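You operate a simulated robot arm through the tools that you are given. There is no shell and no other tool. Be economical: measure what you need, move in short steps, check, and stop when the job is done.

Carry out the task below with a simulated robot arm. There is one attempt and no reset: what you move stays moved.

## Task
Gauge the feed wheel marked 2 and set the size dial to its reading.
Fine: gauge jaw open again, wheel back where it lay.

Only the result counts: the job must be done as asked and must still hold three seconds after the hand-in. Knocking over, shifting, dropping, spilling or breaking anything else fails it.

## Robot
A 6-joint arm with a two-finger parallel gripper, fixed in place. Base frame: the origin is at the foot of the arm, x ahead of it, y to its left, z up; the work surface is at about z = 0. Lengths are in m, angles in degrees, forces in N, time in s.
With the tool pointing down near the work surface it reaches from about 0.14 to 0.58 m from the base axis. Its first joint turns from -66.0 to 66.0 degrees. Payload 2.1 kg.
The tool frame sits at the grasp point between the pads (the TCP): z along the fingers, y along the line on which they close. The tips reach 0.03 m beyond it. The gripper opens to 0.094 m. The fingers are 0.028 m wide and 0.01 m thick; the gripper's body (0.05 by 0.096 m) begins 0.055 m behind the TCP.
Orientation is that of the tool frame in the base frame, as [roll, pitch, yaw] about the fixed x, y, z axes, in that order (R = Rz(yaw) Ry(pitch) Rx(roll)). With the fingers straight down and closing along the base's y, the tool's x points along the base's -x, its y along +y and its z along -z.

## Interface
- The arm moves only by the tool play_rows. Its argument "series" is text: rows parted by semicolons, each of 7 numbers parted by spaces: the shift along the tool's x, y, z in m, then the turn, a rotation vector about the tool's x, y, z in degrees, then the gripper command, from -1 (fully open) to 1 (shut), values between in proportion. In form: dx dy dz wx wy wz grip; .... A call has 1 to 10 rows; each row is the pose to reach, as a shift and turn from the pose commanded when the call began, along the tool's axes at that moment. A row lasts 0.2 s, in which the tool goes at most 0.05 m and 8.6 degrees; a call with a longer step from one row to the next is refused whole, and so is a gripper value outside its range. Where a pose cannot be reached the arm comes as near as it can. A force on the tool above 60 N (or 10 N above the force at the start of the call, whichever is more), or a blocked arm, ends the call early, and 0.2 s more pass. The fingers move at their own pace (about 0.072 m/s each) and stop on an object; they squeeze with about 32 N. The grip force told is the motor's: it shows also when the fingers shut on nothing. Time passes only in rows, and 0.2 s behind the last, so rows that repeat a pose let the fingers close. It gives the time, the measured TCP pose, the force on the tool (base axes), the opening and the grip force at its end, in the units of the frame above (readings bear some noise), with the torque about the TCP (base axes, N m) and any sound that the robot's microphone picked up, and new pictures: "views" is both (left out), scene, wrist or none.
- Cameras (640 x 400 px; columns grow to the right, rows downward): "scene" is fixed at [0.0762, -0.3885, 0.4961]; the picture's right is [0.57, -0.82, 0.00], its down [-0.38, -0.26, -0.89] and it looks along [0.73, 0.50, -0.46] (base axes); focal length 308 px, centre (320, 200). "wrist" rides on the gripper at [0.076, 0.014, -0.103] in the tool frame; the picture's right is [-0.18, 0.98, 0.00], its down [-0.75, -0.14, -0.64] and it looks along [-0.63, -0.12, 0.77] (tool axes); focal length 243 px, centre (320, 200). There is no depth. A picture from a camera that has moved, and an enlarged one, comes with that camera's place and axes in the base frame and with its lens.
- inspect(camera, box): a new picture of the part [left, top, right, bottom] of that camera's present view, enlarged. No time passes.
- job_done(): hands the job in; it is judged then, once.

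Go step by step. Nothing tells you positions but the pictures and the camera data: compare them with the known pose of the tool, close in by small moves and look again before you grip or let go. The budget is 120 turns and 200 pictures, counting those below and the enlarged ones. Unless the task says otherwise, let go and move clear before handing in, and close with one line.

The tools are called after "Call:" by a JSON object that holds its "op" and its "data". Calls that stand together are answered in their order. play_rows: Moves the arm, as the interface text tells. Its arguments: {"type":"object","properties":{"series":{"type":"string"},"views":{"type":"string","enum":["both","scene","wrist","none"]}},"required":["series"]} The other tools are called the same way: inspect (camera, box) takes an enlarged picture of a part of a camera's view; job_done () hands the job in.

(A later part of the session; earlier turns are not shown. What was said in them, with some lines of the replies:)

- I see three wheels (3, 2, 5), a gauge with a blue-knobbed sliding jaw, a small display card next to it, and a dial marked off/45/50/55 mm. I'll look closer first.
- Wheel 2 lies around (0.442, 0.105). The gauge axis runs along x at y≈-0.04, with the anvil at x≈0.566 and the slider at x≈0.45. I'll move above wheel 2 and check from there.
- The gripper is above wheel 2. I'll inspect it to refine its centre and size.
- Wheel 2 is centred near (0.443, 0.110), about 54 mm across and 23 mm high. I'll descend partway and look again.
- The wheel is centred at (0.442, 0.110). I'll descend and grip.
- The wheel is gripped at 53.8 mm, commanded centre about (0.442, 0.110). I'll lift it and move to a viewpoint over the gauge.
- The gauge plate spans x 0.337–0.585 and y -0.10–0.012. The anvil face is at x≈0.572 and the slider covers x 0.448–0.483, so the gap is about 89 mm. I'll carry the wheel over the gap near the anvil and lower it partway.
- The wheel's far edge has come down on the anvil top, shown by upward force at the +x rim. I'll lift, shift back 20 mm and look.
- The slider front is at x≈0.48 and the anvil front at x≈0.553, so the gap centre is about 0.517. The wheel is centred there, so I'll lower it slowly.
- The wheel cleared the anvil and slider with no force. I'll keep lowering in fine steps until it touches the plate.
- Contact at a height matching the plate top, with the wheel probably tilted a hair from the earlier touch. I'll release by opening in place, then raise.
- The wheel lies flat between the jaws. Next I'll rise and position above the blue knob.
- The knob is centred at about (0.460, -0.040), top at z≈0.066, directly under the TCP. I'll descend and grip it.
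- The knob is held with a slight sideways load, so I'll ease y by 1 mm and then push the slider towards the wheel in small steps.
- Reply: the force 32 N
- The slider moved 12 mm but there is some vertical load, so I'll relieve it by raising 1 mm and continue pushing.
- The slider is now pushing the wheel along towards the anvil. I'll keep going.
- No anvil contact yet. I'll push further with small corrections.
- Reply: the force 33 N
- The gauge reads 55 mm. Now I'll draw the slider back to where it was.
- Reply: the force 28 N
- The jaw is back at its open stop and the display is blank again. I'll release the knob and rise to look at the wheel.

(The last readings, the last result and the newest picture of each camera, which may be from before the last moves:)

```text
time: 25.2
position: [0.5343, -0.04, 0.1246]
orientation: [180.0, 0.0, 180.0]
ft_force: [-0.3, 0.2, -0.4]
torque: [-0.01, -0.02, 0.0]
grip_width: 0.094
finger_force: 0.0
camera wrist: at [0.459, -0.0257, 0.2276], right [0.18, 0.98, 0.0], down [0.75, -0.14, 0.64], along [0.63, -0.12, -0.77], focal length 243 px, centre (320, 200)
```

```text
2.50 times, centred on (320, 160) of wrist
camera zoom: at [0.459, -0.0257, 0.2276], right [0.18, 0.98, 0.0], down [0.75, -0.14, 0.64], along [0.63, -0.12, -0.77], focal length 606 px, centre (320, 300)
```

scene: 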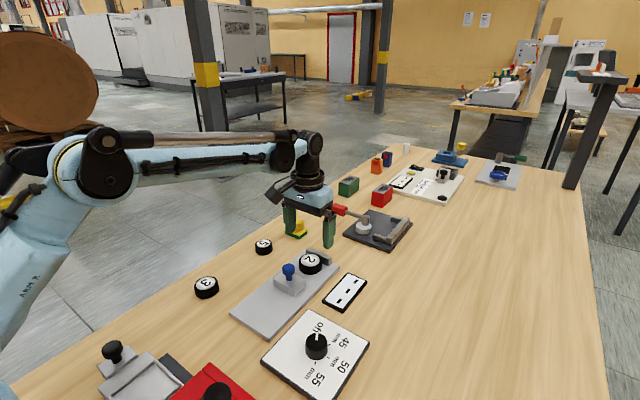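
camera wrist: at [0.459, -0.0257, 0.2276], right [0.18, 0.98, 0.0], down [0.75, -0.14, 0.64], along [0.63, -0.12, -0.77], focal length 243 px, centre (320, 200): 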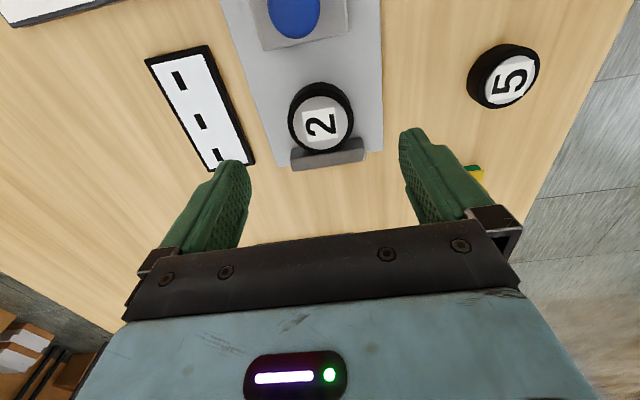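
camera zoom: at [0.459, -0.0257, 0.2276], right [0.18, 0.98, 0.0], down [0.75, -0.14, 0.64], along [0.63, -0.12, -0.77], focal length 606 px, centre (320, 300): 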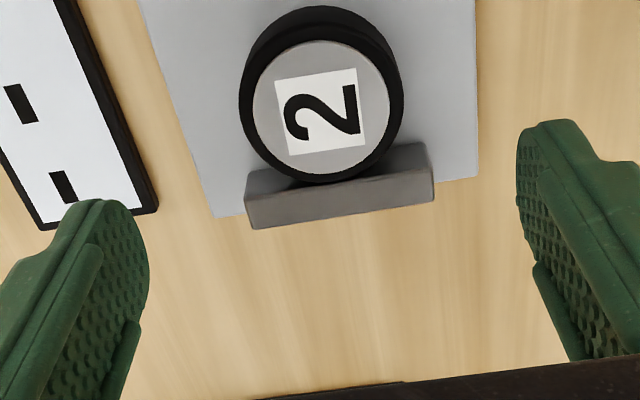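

The wheel is at (0.5345, -0.040), right under the TCP. I'll descend and grip it.

Call:
{"op": "play_rows", "data": {"series": "0 0 0.03 0 0 0 -1;0 0 0.06 0 0 0 -1;0 0 0.0775 0 0 0 -1;0 0 0.0775 0 0 0 -1;0 0 0.0775 0 0 0 1;0 0 0.0775 0 0 0 1;0 0 0.0775 0 0 0 1;0 0 0.0775 0 0 0 1"}}

```text
time: 27.0
position: [0.5345, -0.0401, 0.0475]
orientation: [-180.0, 0.0, 179.9]
ft_force: [-0.1, 0.7, 0.6]
torque: [0.02, -0.01, 0.01]
grip_width: 0.0537
finger_force: 32.5
camera wrist: at [0.4585, -0.0257, 0.1498], right [0.18, 0.98, 0.0], down [0.75, -0.14, 0.64], along [0.63, -0.12, -0.77], focal length 243 px, centre (320, 200)
```

scene: 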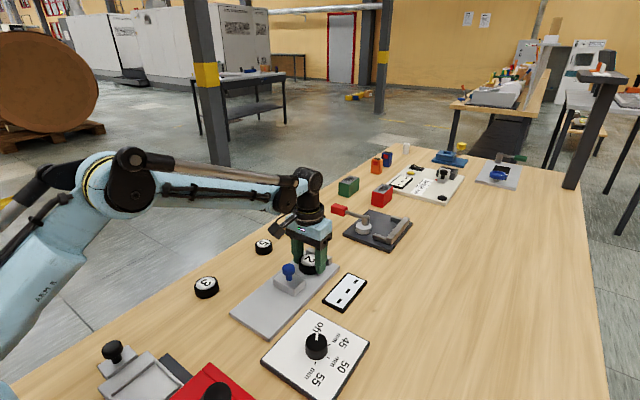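
wrist: 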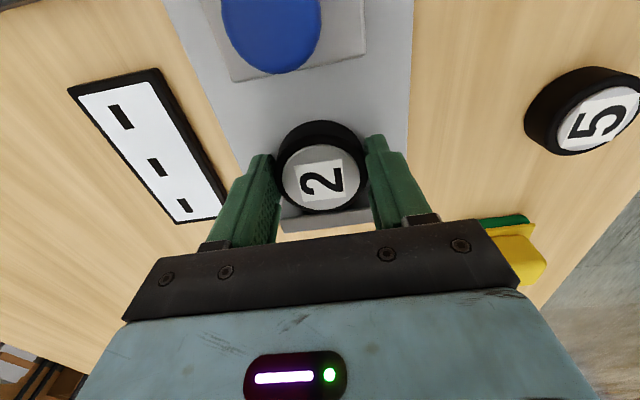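

The wheel is gripped, sitting roughly 2 mm further forward in the pads than before, so I'll correct for that. I'll lift and carry it back over its old place.

Call:
{"op": "play_rows", "data": {"series": "0 0 -0.03 0 0 0 1;0 0 -0.07 0 0 0 1;0 0 -0.1 0 0 0 1;0.025 0.04 -0.1 0 0 0 1;0.048 0.08 -0.1 0 0 0 1;0.071 0.12 -0.1 0 0 0 1;0.093 0.15 -0.1 0 0 0 1;0.093 0.15 -0.06 0 0 0 1;0.093 0.15 -0.03 0 0 0 1;0.093 0.15 -0.03 0 0 0 1"}}

Call:
{"op": "inspect", "data": {"camera": "scene", "box": [180, 225, 300, 300]}}

```text
time: 29.2
position: [0.4411, 0.1101, 0.0776]
orientation: [180.0, 0.0, -179.9]
ft_force: [-0.6, -0.6, -0.7]
torque: [0.03, -0.01, -0.02]
grip_width: 0.0538
finger_force: 32.2
camera wrist: at [0.3654, 0.1246, 0.1799], right [0.18, 0.98, 0.0], down [0.75, -0.14, 0.64], along [0.63, -0.12, -0.77], focal length 243 px, centre (320, 200)
```

scene: 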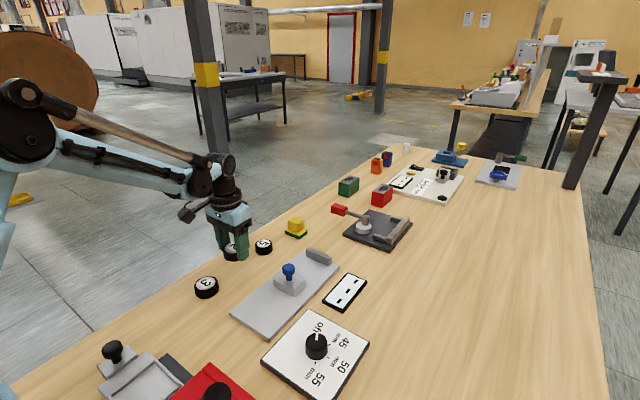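
wrist: 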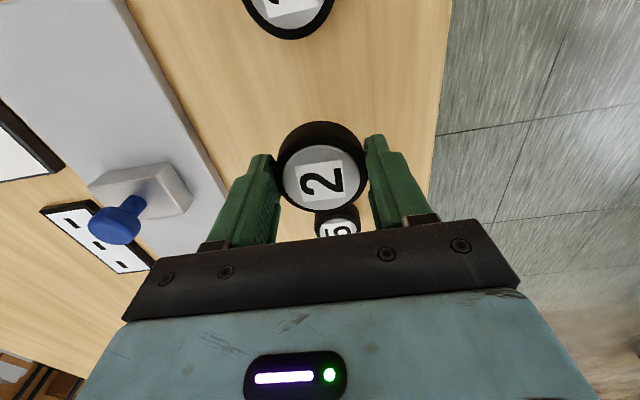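

```text
5.33 times, centred on (240, 262) of scene
camera zoom: at [0.0762, -0.3885, 0.4961], right [0.57, -0.82, 0.0], down [-0.38, -0.26, -0.89], along [0.73, 0.5, -0.46], focal length 1640 px, centre (747, -133)
```

zoom: 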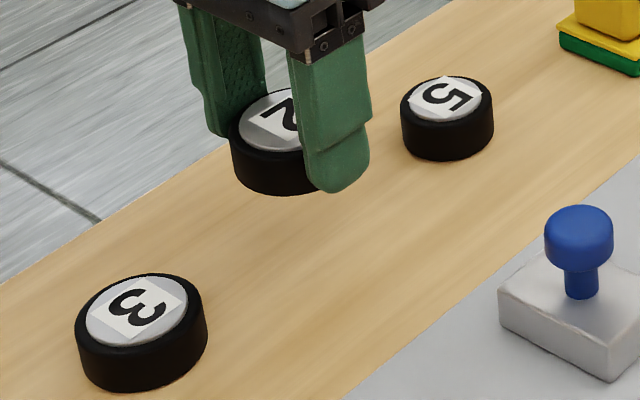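

It is right above its old spot. I'll lower it to the table and release.

Call:
{"op": "play_rows", "data": {"series": "0 0 0.02 0 0 0 1;0 0 0.033 0 0 0 1;0 0 0.037 0 0 0 1;0 0 0.0395 0 0 0 1;0 0 0.0395 0 0 0 1", "views": "none"}}

```text
time: 30.4
position: [0.4402, 0.1107, 0.0374]
orientation: [-180.0, 0.2, 179.9]
ft_force: [0.0, 0.4, -0.8]
torque: [0.01, 0.05, 0.0]
grip_width: 0.0538
finger_force: 32.2
```

Call:
{"op": "play_rows", "data": {"series": "0 0 0.0007 0 0 0 1;0 0 0.0007 0 0 0 0.5;0 0 0.0007 0 0 0 -1;0 0 0.0007 0 0 0 -1;0 0 0.0007 0 0 0 -1;0 0 -0.04 0 0 0 -1;0 0 -0.08 0 0 0 -1;0 0 -0.11 0 0 0 -1;0 0 -0.11 0 0 0 -1"}}

Call:
{"op": "inspect", "data": {"camera": "scene", "box": [180, 225, 300, 300]}}

```text
time: 32.4
position: [0.4405, 0.1093, 0.15]
orientation: [180.0, 0.1, 180.0]
ft_force: [0.4, -0.5, 1.2]
torque: [0.01, 0.04, 0.01]
grip_width: 0.0939
finger_force: 0.0
camera wrist: at [0.3655, 0.1234, 0.2519], right [0.18, 0.98, 0.0], down [0.75, -0.14, 0.64], along [0.63, -0.12, -0.77], focal length 243 px, centre (320, 200)
```

scene: 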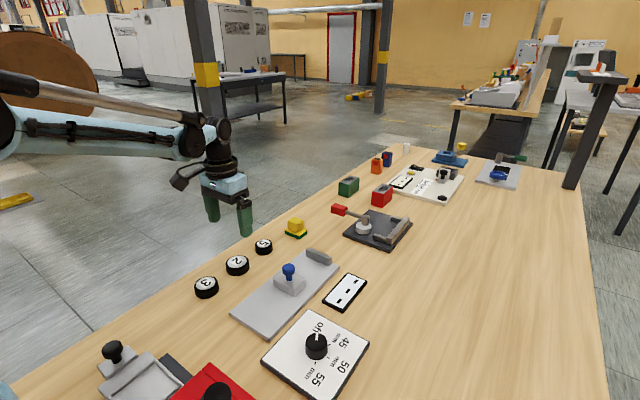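
wrist: 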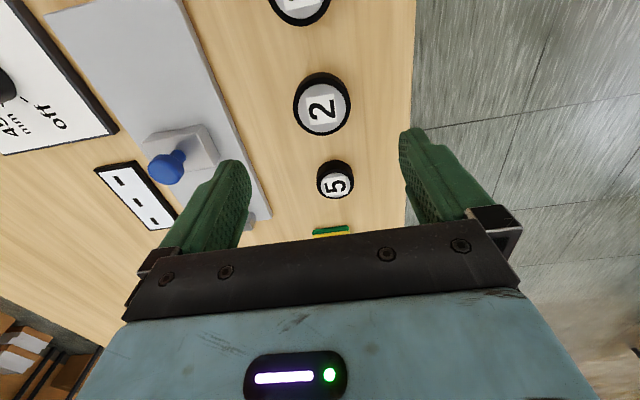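

```text
5.33 times, centred on (240, 262) of scene
camera zoom: at [0.0762, -0.3885, 0.4961], right [0.57, -0.82, 0.0], down [-0.38, -0.26, -0.89], along [0.73, 0.5, -0.46], focal length 1640 px, centre (747, -133)
```

zoom: 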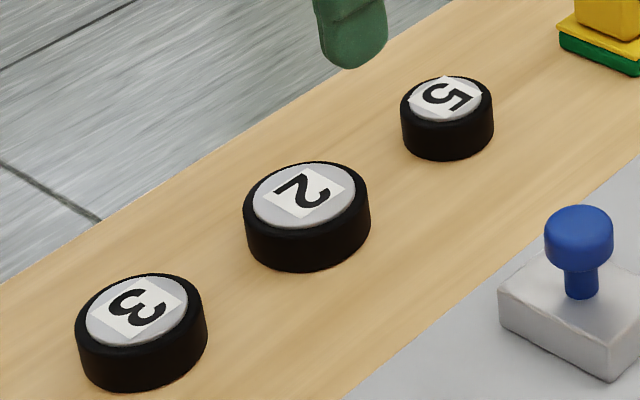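

Wheel 2 is back exactly as it was. Next is the dial: its knob is near (0.367, -0.180), "off" points at about +30° and 55 at about -150°, i.e. 180° clockwise seen from above. I'll move above it.

Call:
{"op": "play_rows", "data": {"series": "0.01 -0.041 -0.01 0 0 0 -1;0.021 -0.082 -0.02 0 0 0 -1;0.032 -0.123 -0.02 0 0 0 -1;0.042 -0.164 -0.02 0 0 0 -1;0.053 -0.205 -0.02 0 0 0 -1;0.064 -0.246 -0.02 0 0 0 -1;0.074 -0.289 -0.01 0 0 0 -1;0.074 -0.289 0 0 0 0 -1;0.074 -0.289 0 0 0 0 -1"}}

Call:
{"op": "inspect", "data": {"camera": "wrist", "box": [220, 0, 440, 140]}}

Call:
{"op": "inspect", "data": {"camera": "scene", "box": [250, 290, 390, 400]}}

```text
time: 34.4
position: [0.3658, -0.1794, 0.1478]
orientation: [180.0, 0.1, 180.0]
ft_force: [0.1, -0.1, -0.2]
torque: [-0.03, -0.02, 0.01]
grip_width: 0.0939
finger_force: 0.1
camera wrist: at [0.2909, -0.165, 0.2506], right [0.18, 0.98, 0.0], down [0.75, -0.14, 0.64], along [0.63, -0.12, -0.77], focal length 243 px, centre (320, 200)
```

scene: 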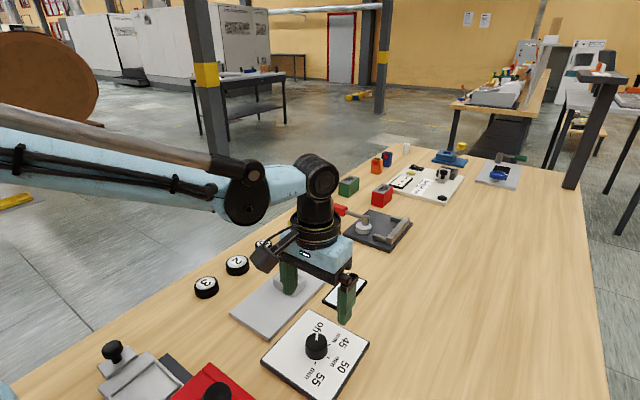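
wrist: 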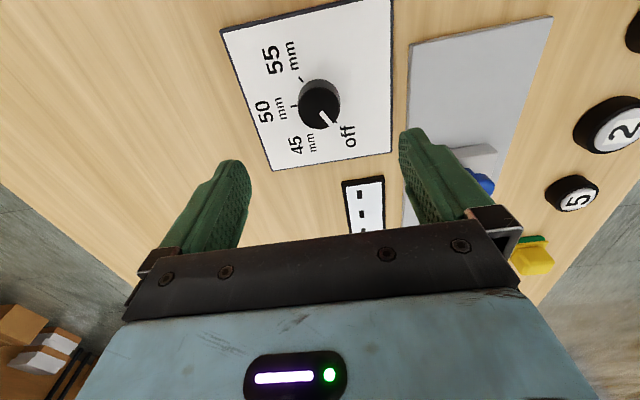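

```text
2.86 times, centred on (330, 70) of wrist
camera zoom: at [0.2909, -0.165, 0.2506], right [0.18, 0.98, 0.0], down [0.75, -0.14, 0.64], along [0.63, -0.12, -0.77], focal length 693 px, centre (291, 571)
```

zoom: 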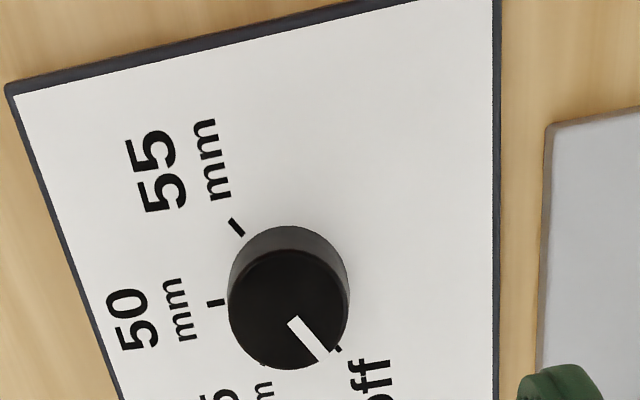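

```text
3.64 times, centred on (320, 345) of scene
camera zoom: at [0.0762, -0.3885, 0.4961], right [0.57, -0.82, 0.0], down [-0.38, -0.26, -0.89], along [0.73, 0.5, -0.46], focal length 1118 px, centre (320, -327)
```

zoom: 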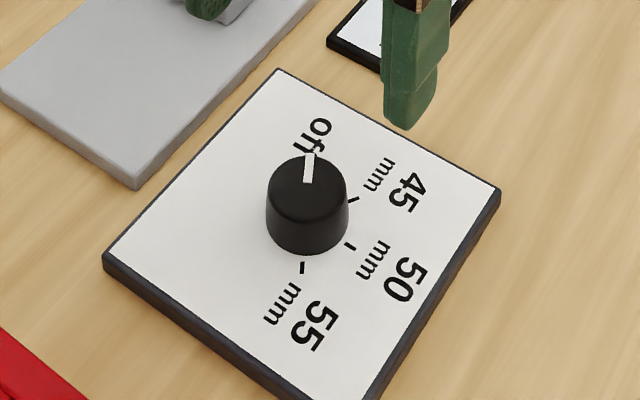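

The knob axis is at about (0.367, -0.180), diameter about 36 mm, and "off" to 55 is 180° clockwise from above. I'll pre-rotate the tool counter-clockwise before gripping.

Call:
{"op": "play_rows", "data": {"series": "0 0 0 0 0 -8.5 -1;0 0 0 0 0 -17 -1;0 0 0 0 0 -25.5 -1;0 0 0 0 0 -34 -1;0 0 0 0 0 -42.5 -1;0 0 0 0 0 -51 -1;0 0 0 0 0 -59.5 -1;0 0 0 0 0 -68 -1;-0.0007 -0.001 0 0 0 -76.5 -1;-0.0007 -0.001 0 0 0 -85 -1"}}

```text
time: 36.6
position: [0.3685, -0.1787, 0.1471]
orientation: [180.0, 0.0, -94.7]
ft_force: [-0.8, -0.1, 0.0]
torque: [-0.02, 0.0, -0.03]
grip_width: 0.0942
finger_force: 0.1
camera wrist: at [0.3477, -0.2549, 0.2509], right [-0.96, 0.27, 0.0], down [0.2, 0.74, 0.64], along [0.17, 0.62, -0.77], focal length 243 px, centre (320, 200)
```

scene: 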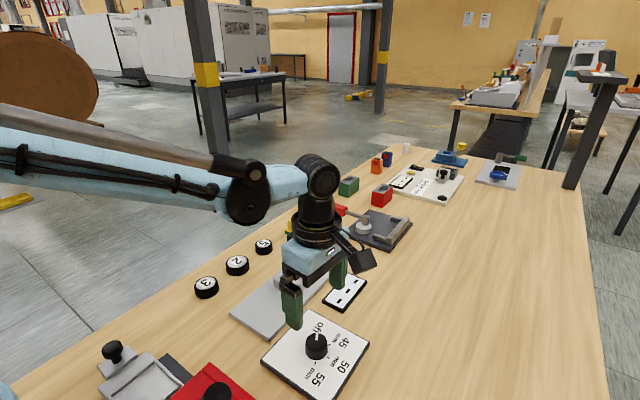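
wrist: 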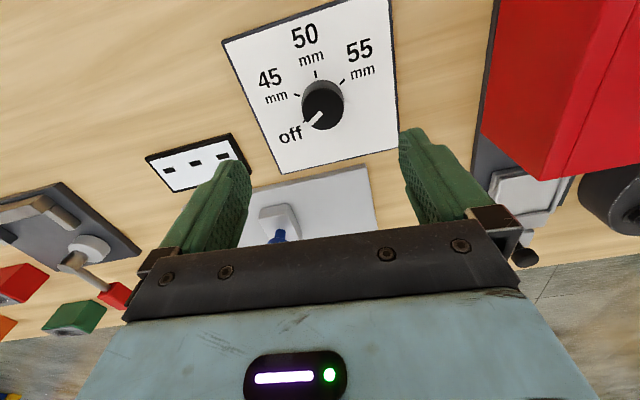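

The tool reached the rotated pose over the knob. I'll descend around it and grip.

Call:
{"op": "play_rows", "data": {"series": "0.001 0.001 0.03 0 0 0 -1;0.001 0.001 0.06 0 0 0 -1;0.001 0.001 0.09 0 0 0 -1;0.001 0.001 0.102 0 0 0 -1;0.001 0.001 0.102 0 0 0 -1;0.001 0.001 0.102 0 0 0 0.2;0.001 0.001 0.102 0 0 0 1;0.001 0.001 0.102 0 0 0 1;0.001 0.001 0.102 0 0 0 1"}}

Call:
{"op": "inspect", "data": {"camera": "scene", "box": [250, 290, 390, 400]}}

```text
time: 38.6
position: [0.366, -0.1818, 0.046]
orientation: [180.0, 0.0, -95.0]
ft_force: [-7.8, 1.5, -6.8]
torque: [-0.05, 0.27, 0.03]
grip_width: 0.0389
finger_force: 44.8
camera wrist: at [0.3453, -0.2555, 0.1483], right [-0.96, 0.27, 0.0], down [0.21, 0.74, 0.64], along [0.17, 0.62, -0.77], focal length 243 px, centre (320, 200)
```

scene: 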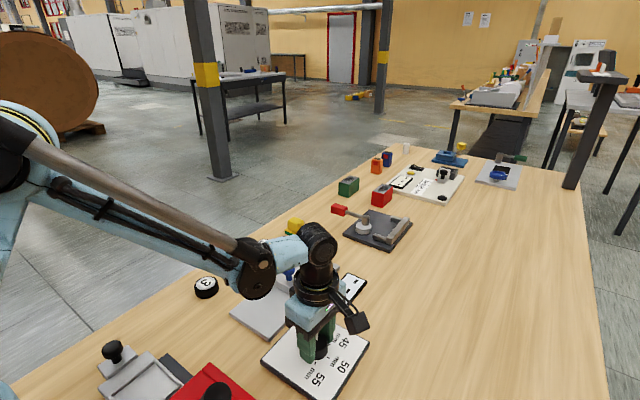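
wrist: 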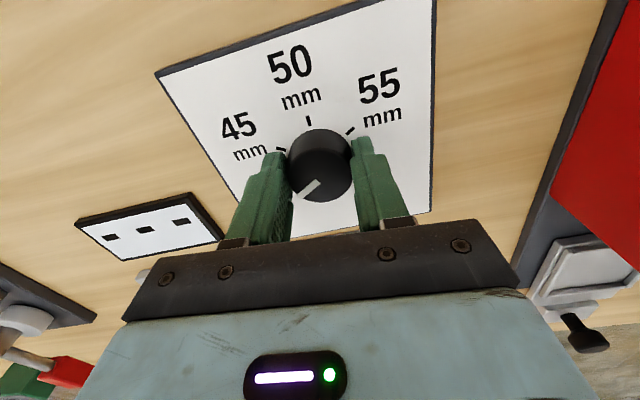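

```text
3.64 times, centred on (320, 345) of scene
camera zoom: at [0.0763, -0.3885, 0.4961], right [0.57, -0.82, 0.0], down [-0.38, -0.26, -0.89], along [0.73, 0.5, -0.46], focal length 1118 px, centre (320, -327)
```

zoom: 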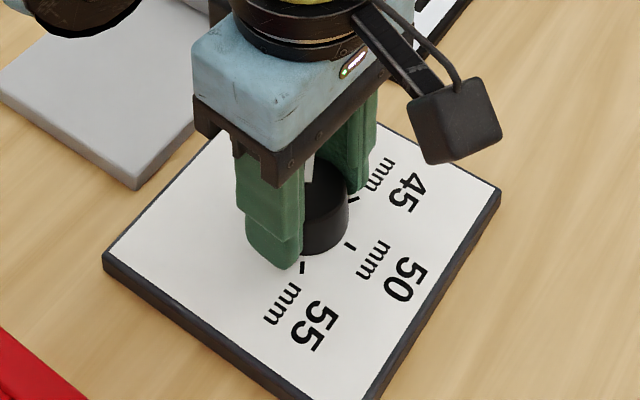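

The knob is held. I'll turn it clockwise in part and check the pointer and the plate.

Call:
{"op": "play_rows", "data": {"series": "0 0.0007 0 0 0 8 1;0 0.0007 0 0 0 16 1;0 0.0007 0 0 0 24 1;0 0.0007 0 0 0 32 1;0 0.0007 0 0 0 32 1"}}

Call:
{"op": "inspect", "data": {"camera": "wrist", "box": [220, 60, 420, 240]}}

```text
time: 39.8
position: [0.364, -0.1795, 0.0454]
orientation: [179.8, 0.0, -127.1]
ft_force: [-19.0, 5.1, -18.4]
torque: [0.28, 0.12, 0.0]
grip_width: 0.0389
finger_force: 45.0
camera wrist: at [0.3086, -0.2331, 0.1484], right [-0.67, 0.74, 0.0], down [0.57, 0.51, 0.64], along [0.47, 0.43, -0.77], focal length 243 px, centre (320, 200)
```

scene: 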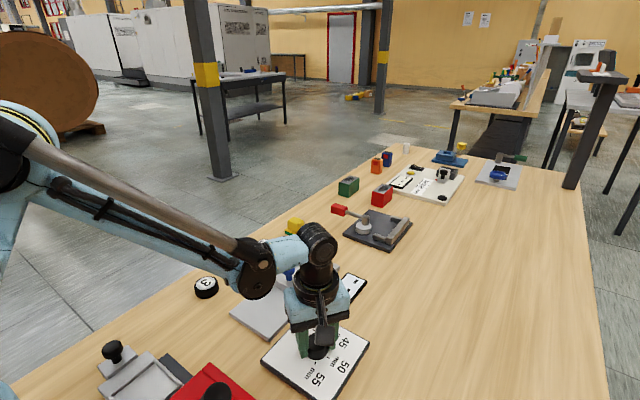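
wrist: 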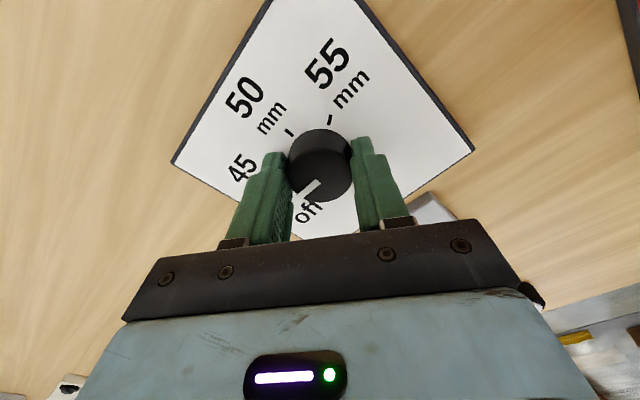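

```text
2.22 times, centred on (320, 150) of wrist
camera zoom: at [0.3086, -0.2331, 0.1484], right [-0.67, 0.74, 0.0], down [0.57, 0.51, 0.64], along [0.47, 0.43, -0.77], focal length 539 px, centre (320, 311)
```

zoom: 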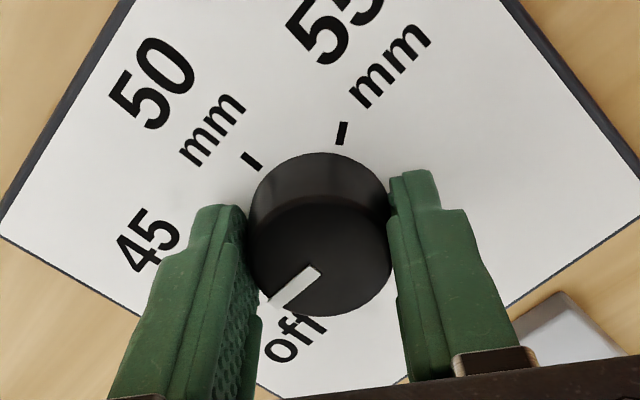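

The pointer follows and the plate hasn't moved. I'll ease the side load and continue turning.

Call:
{"op": "play_rows", "data": {"series": "0.0005 0.0011 0.0008 0 0 8 1;0.0005 0.0011 0.0008 0 0 16 1;0.0005 0.0011 0.0008 0 0 24 1;0.0005 0.0011 0.0008 0 0 32 1;0.0005 0.0011 0.0008 0 0 40 1;0.0005 0.0011 0.0008 0 0 48 1;0.0005 0.0011 0.0008 0 0 56 1;0.0005 0.0011 0.0008 0 0 56 1"}}

Call:
{"op": "inspect", "data": {"camera": "wrist", "box": [220, 60, 420, 240]}}

```text
time: 41.6
position: [0.3643, -0.1793, 0.0451]
orientation: [179.8, 0.0, 176.9]
ft_force: [-9.8, 13.2, 41.0]
torque: [0.49, 0.2, -0.04]
grip_width: 0.0388
finger_force: 44.6
camera wrist: at [0.29, -0.1619, 0.1478], right [0.24, 0.97, 0.0], down [0.74, -0.18, 0.64], along [0.62, -0.15, -0.77], focal length 243 px, centre (320, 200)
```

scene: 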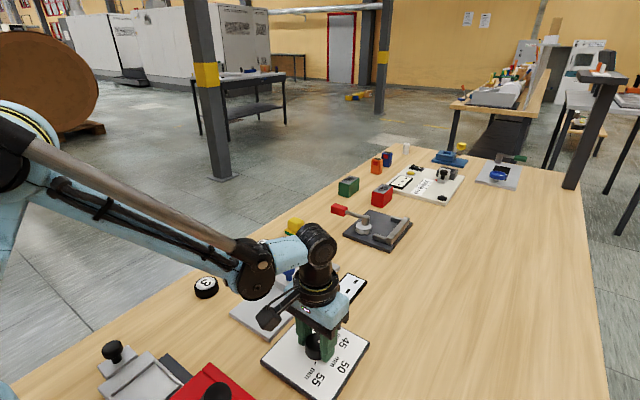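
wrist: 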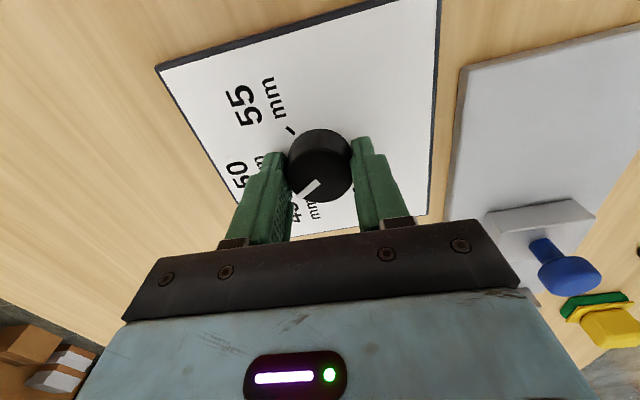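

```text
2.22 times, centred on (320, 150) of wrist
camera zoom: at [0.29, -0.1619, 0.1478], right [0.24, 0.97, 0.0], down [0.74, -0.18, 0.64], along [0.62, -0.15, -0.77], focal length 539 px, centre (320, 311)
```

zoom: 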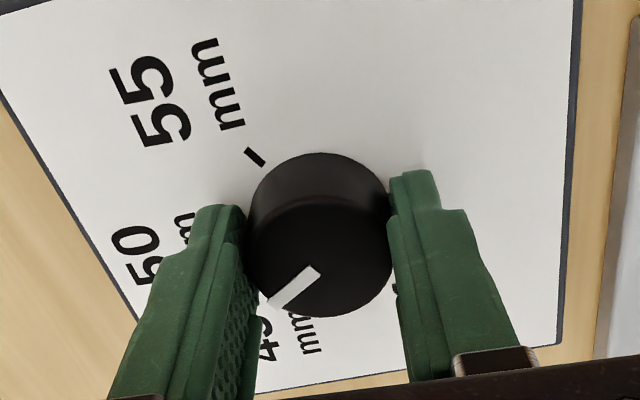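

88° done and the pointer is just past 45. I'll relieve the vertical load and continue.

Call:
{"op": "play_rows", "data": {"series": "0.0005 0.0008 -0.0007 0 0 8 1;0.0005 0.0008 -0.0007 0 0 16 1;0.0005 0.0008 -0.0007 0 0 24 1;0.0005 0.0008 -0.0007 0 0 32 1;0.0005 0.0008 -0.0007 0 0 40 1;0.0005 0.0008 -0.0007 0 0 48 1;0.0005 0.0008 -0.0007 0 0 56 1;0.0005 0.0008 -0.0007 0 0 56 1"}}

Call:
{"op": "inspect", "data": {"camera": "wrist", "box": [220, 60, 420, 240]}}

```text
time: 43.4
position: [0.364, -0.1803, 0.045]
orientation: [179.8, 0.0, 121.0]
ft_force: [12.7, 11.5, -31.0]
torque: [0.21, -0.28, -0.02]
grip_width: 0.0386
finger_force: 45.2
camera wrist: at [0.3384, -0.1071, 0.1483], right [0.94, 0.35, 0.0], down [0.26, -0.72, 0.64], along [0.23, -0.6, -0.77], focal length 243 px, centre (320, 200)
```

scene: 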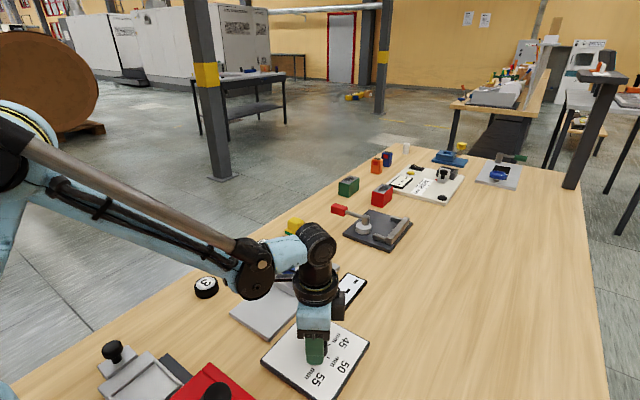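
wrist: 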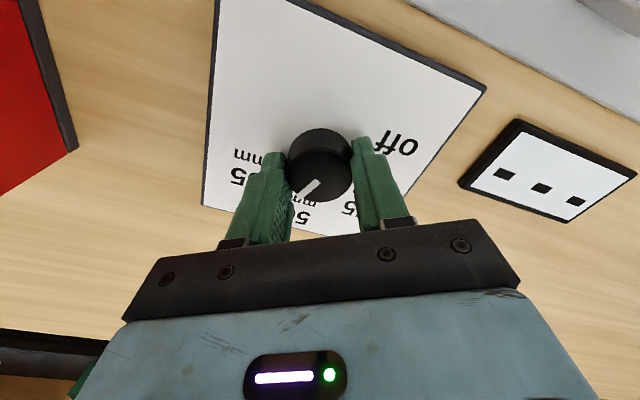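

```text
2.22 times, centred on (320, 150) of wrist
camera zoom: at [0.3384, -0.1071, 0.1483], right [0.94, 0.35, 0.0], down [0.26, -0.72, 0.64], along [0.23, -0.6, -0.77], focal length 539 px, centre (320, 311)
```

zoom: 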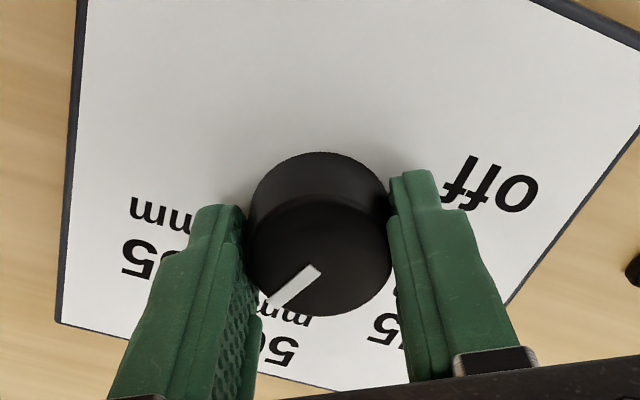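

144° done. The remaining 36° takes it to 55.

Call:
{"op": "play_rows", "data": {"series": "0.0002 0.0008 0.0004 0 0 8 1;0.0002 0.0008 0.0004 0 0 16 1;0.0002 0.0008 0.0004 0 0 24 1;0.0002 0.0008 0.0004 0 0 32 1;0.0002 0.0008 0.0004 0 0 36 1;0.0002 0.0008 0.0004 0 0 36 1"}}

Call:
{"op": "inspect", "data": {"camera": "wrist", "box": [220, 60, 420, 240]}}

```text
time: 44.8
position: [0.3647, -0.18, 0.0459]
orientation: [179.9, -0.1, 85.0]
ft_force: [16.7, 2.0, 2.0]
torque: [0.41, -0.33, 0.64]
grip_width: 0.0386
finger_force: 45.3
camera wrist: at [0.3865, -0.1047, 0.1483], right [0.96, -0.27, 0.0], down [-0.21, -0.74, 0.64], along [-0.17, -0.62, -0.77], focal length 243 px, centre (320, 200)
```

scene: 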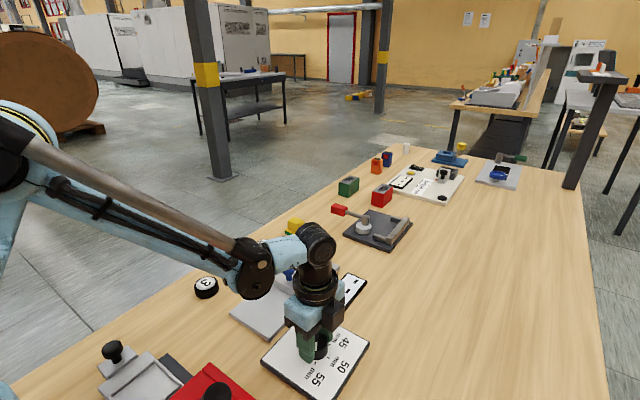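
wrist: 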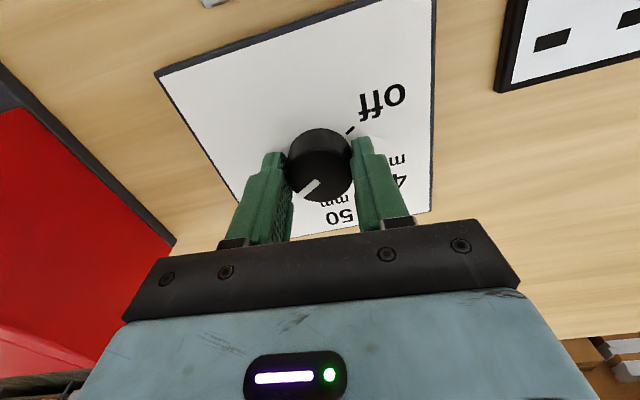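

```text
2.22 times, centred on (320, 150) of wrist
camera zoom: at [0.3865, -0.1047, 0.1483], right [0.96, -0.27, 0.0], down [-0.21, -0.74, 0.64], along [-0.17, -0.62, -0.77], focal length 539 px, centre (320, 311)
```

zoom: 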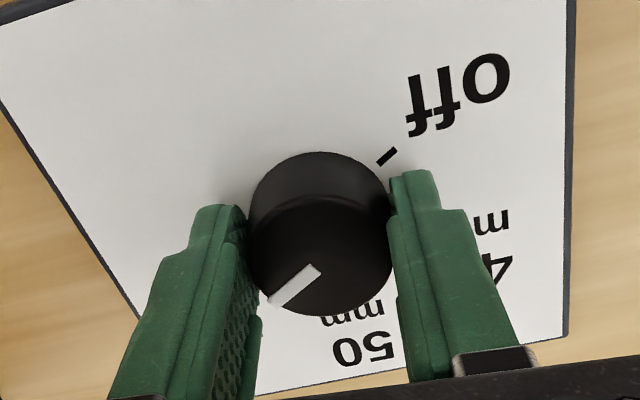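

The knob is turned 180° and torque shows it reached the end stop at 55. I'll release, rise and check.

Call:
{"op": "play_rows", "data": {"series": "0 0 0 0 0 0 0;0 0 0 0 0 0 -1;0 0 0 0 0 0 -1;0 0 0 0 0 0 -1;0 0 -0.04 0 0 0 -1;0 0 -0.08 0 0 0 -1;0 0 -0.12 0 0 0 -1;0 0 -0.15 0 0 0 -1;0 0 -0.15 0 0 0 -1"}}

Call:
{"op": "inspect", "data": {"camera": "scene", "box": [250, 290, 390, 400]}}

Call:
{"op": "inspect", "data": {"camera": "scene", "box": [180, 220, 380, 345]}}

```text
time: 46.8
position: [0.3636, -0.1789, 0.1952]
orientation: [179.9, 0.0, 85.0]
ft_force: [-0.6, 0.3, -0.1]
torque: [0.01, 0.02, 0.01]
grip_width: 0.094
finger_force: 0.0
camera wrist: at [0.3858, -0.1049, 0.2992], right [0.96, -0.27, 0.0], down [-0.21, -0.74, 0.64], along [-0.17, -0.62, -0.77], focal length 243 px, centre (320, 200)
```

scene: 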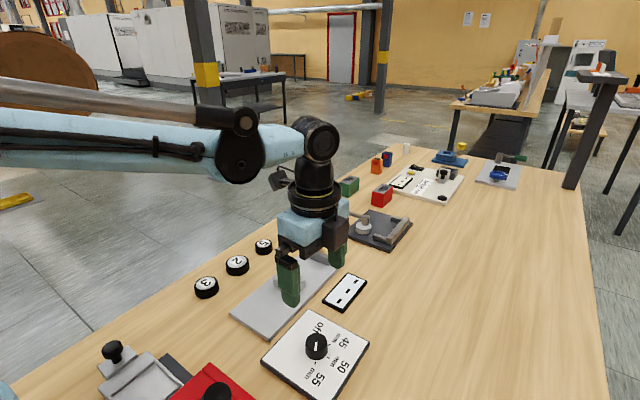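
wrist: 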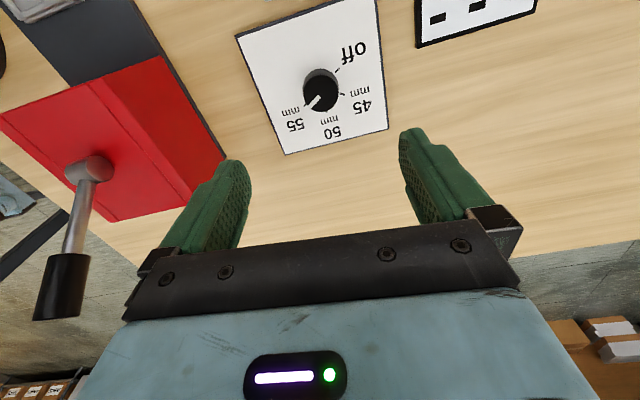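

```text
3.64 times, centred on (320, 345) of scene
camera zoom: at [0.0762, -0.3885, 0.4961], right [0.57, -0.82, 0.0], down [-0.38, -0.26, -0.89], along [0.73, 0.5, -0.46], focal length 1118 px, centre (320, -327)
```

zoom: 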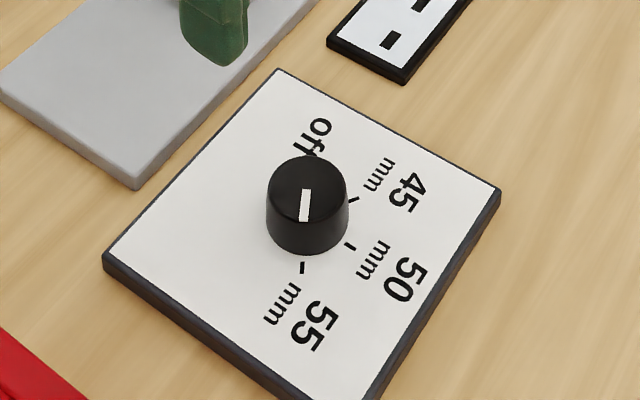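

```text
3.20 times, centred on (280, 282) of scene
camera zoom: at [0.0762, -0.3885, 0.4961], right [0.57, -0.82, 0.0], down [-0.38, -0.26, -0.89], along [0.73, 0.5, -0.46], focal length 984 px, centre (448, -64)
```

zoom: 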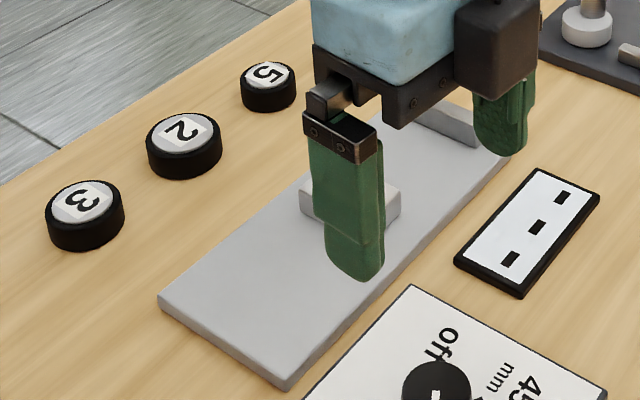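

The dial pointer lines up with 55, the plate hasn't moved, the jaw is open with its display blank, and wheel 2 lies where it was. The arm is clear, so I'm handing in.

Call:
{"op": "job_done", "data": {}}

```text
The job is handed in.
```

The gauge read 55 mm for wheel 2 and the size dial is set to 55; the jaw is open again, and the wheel is back where it lay.
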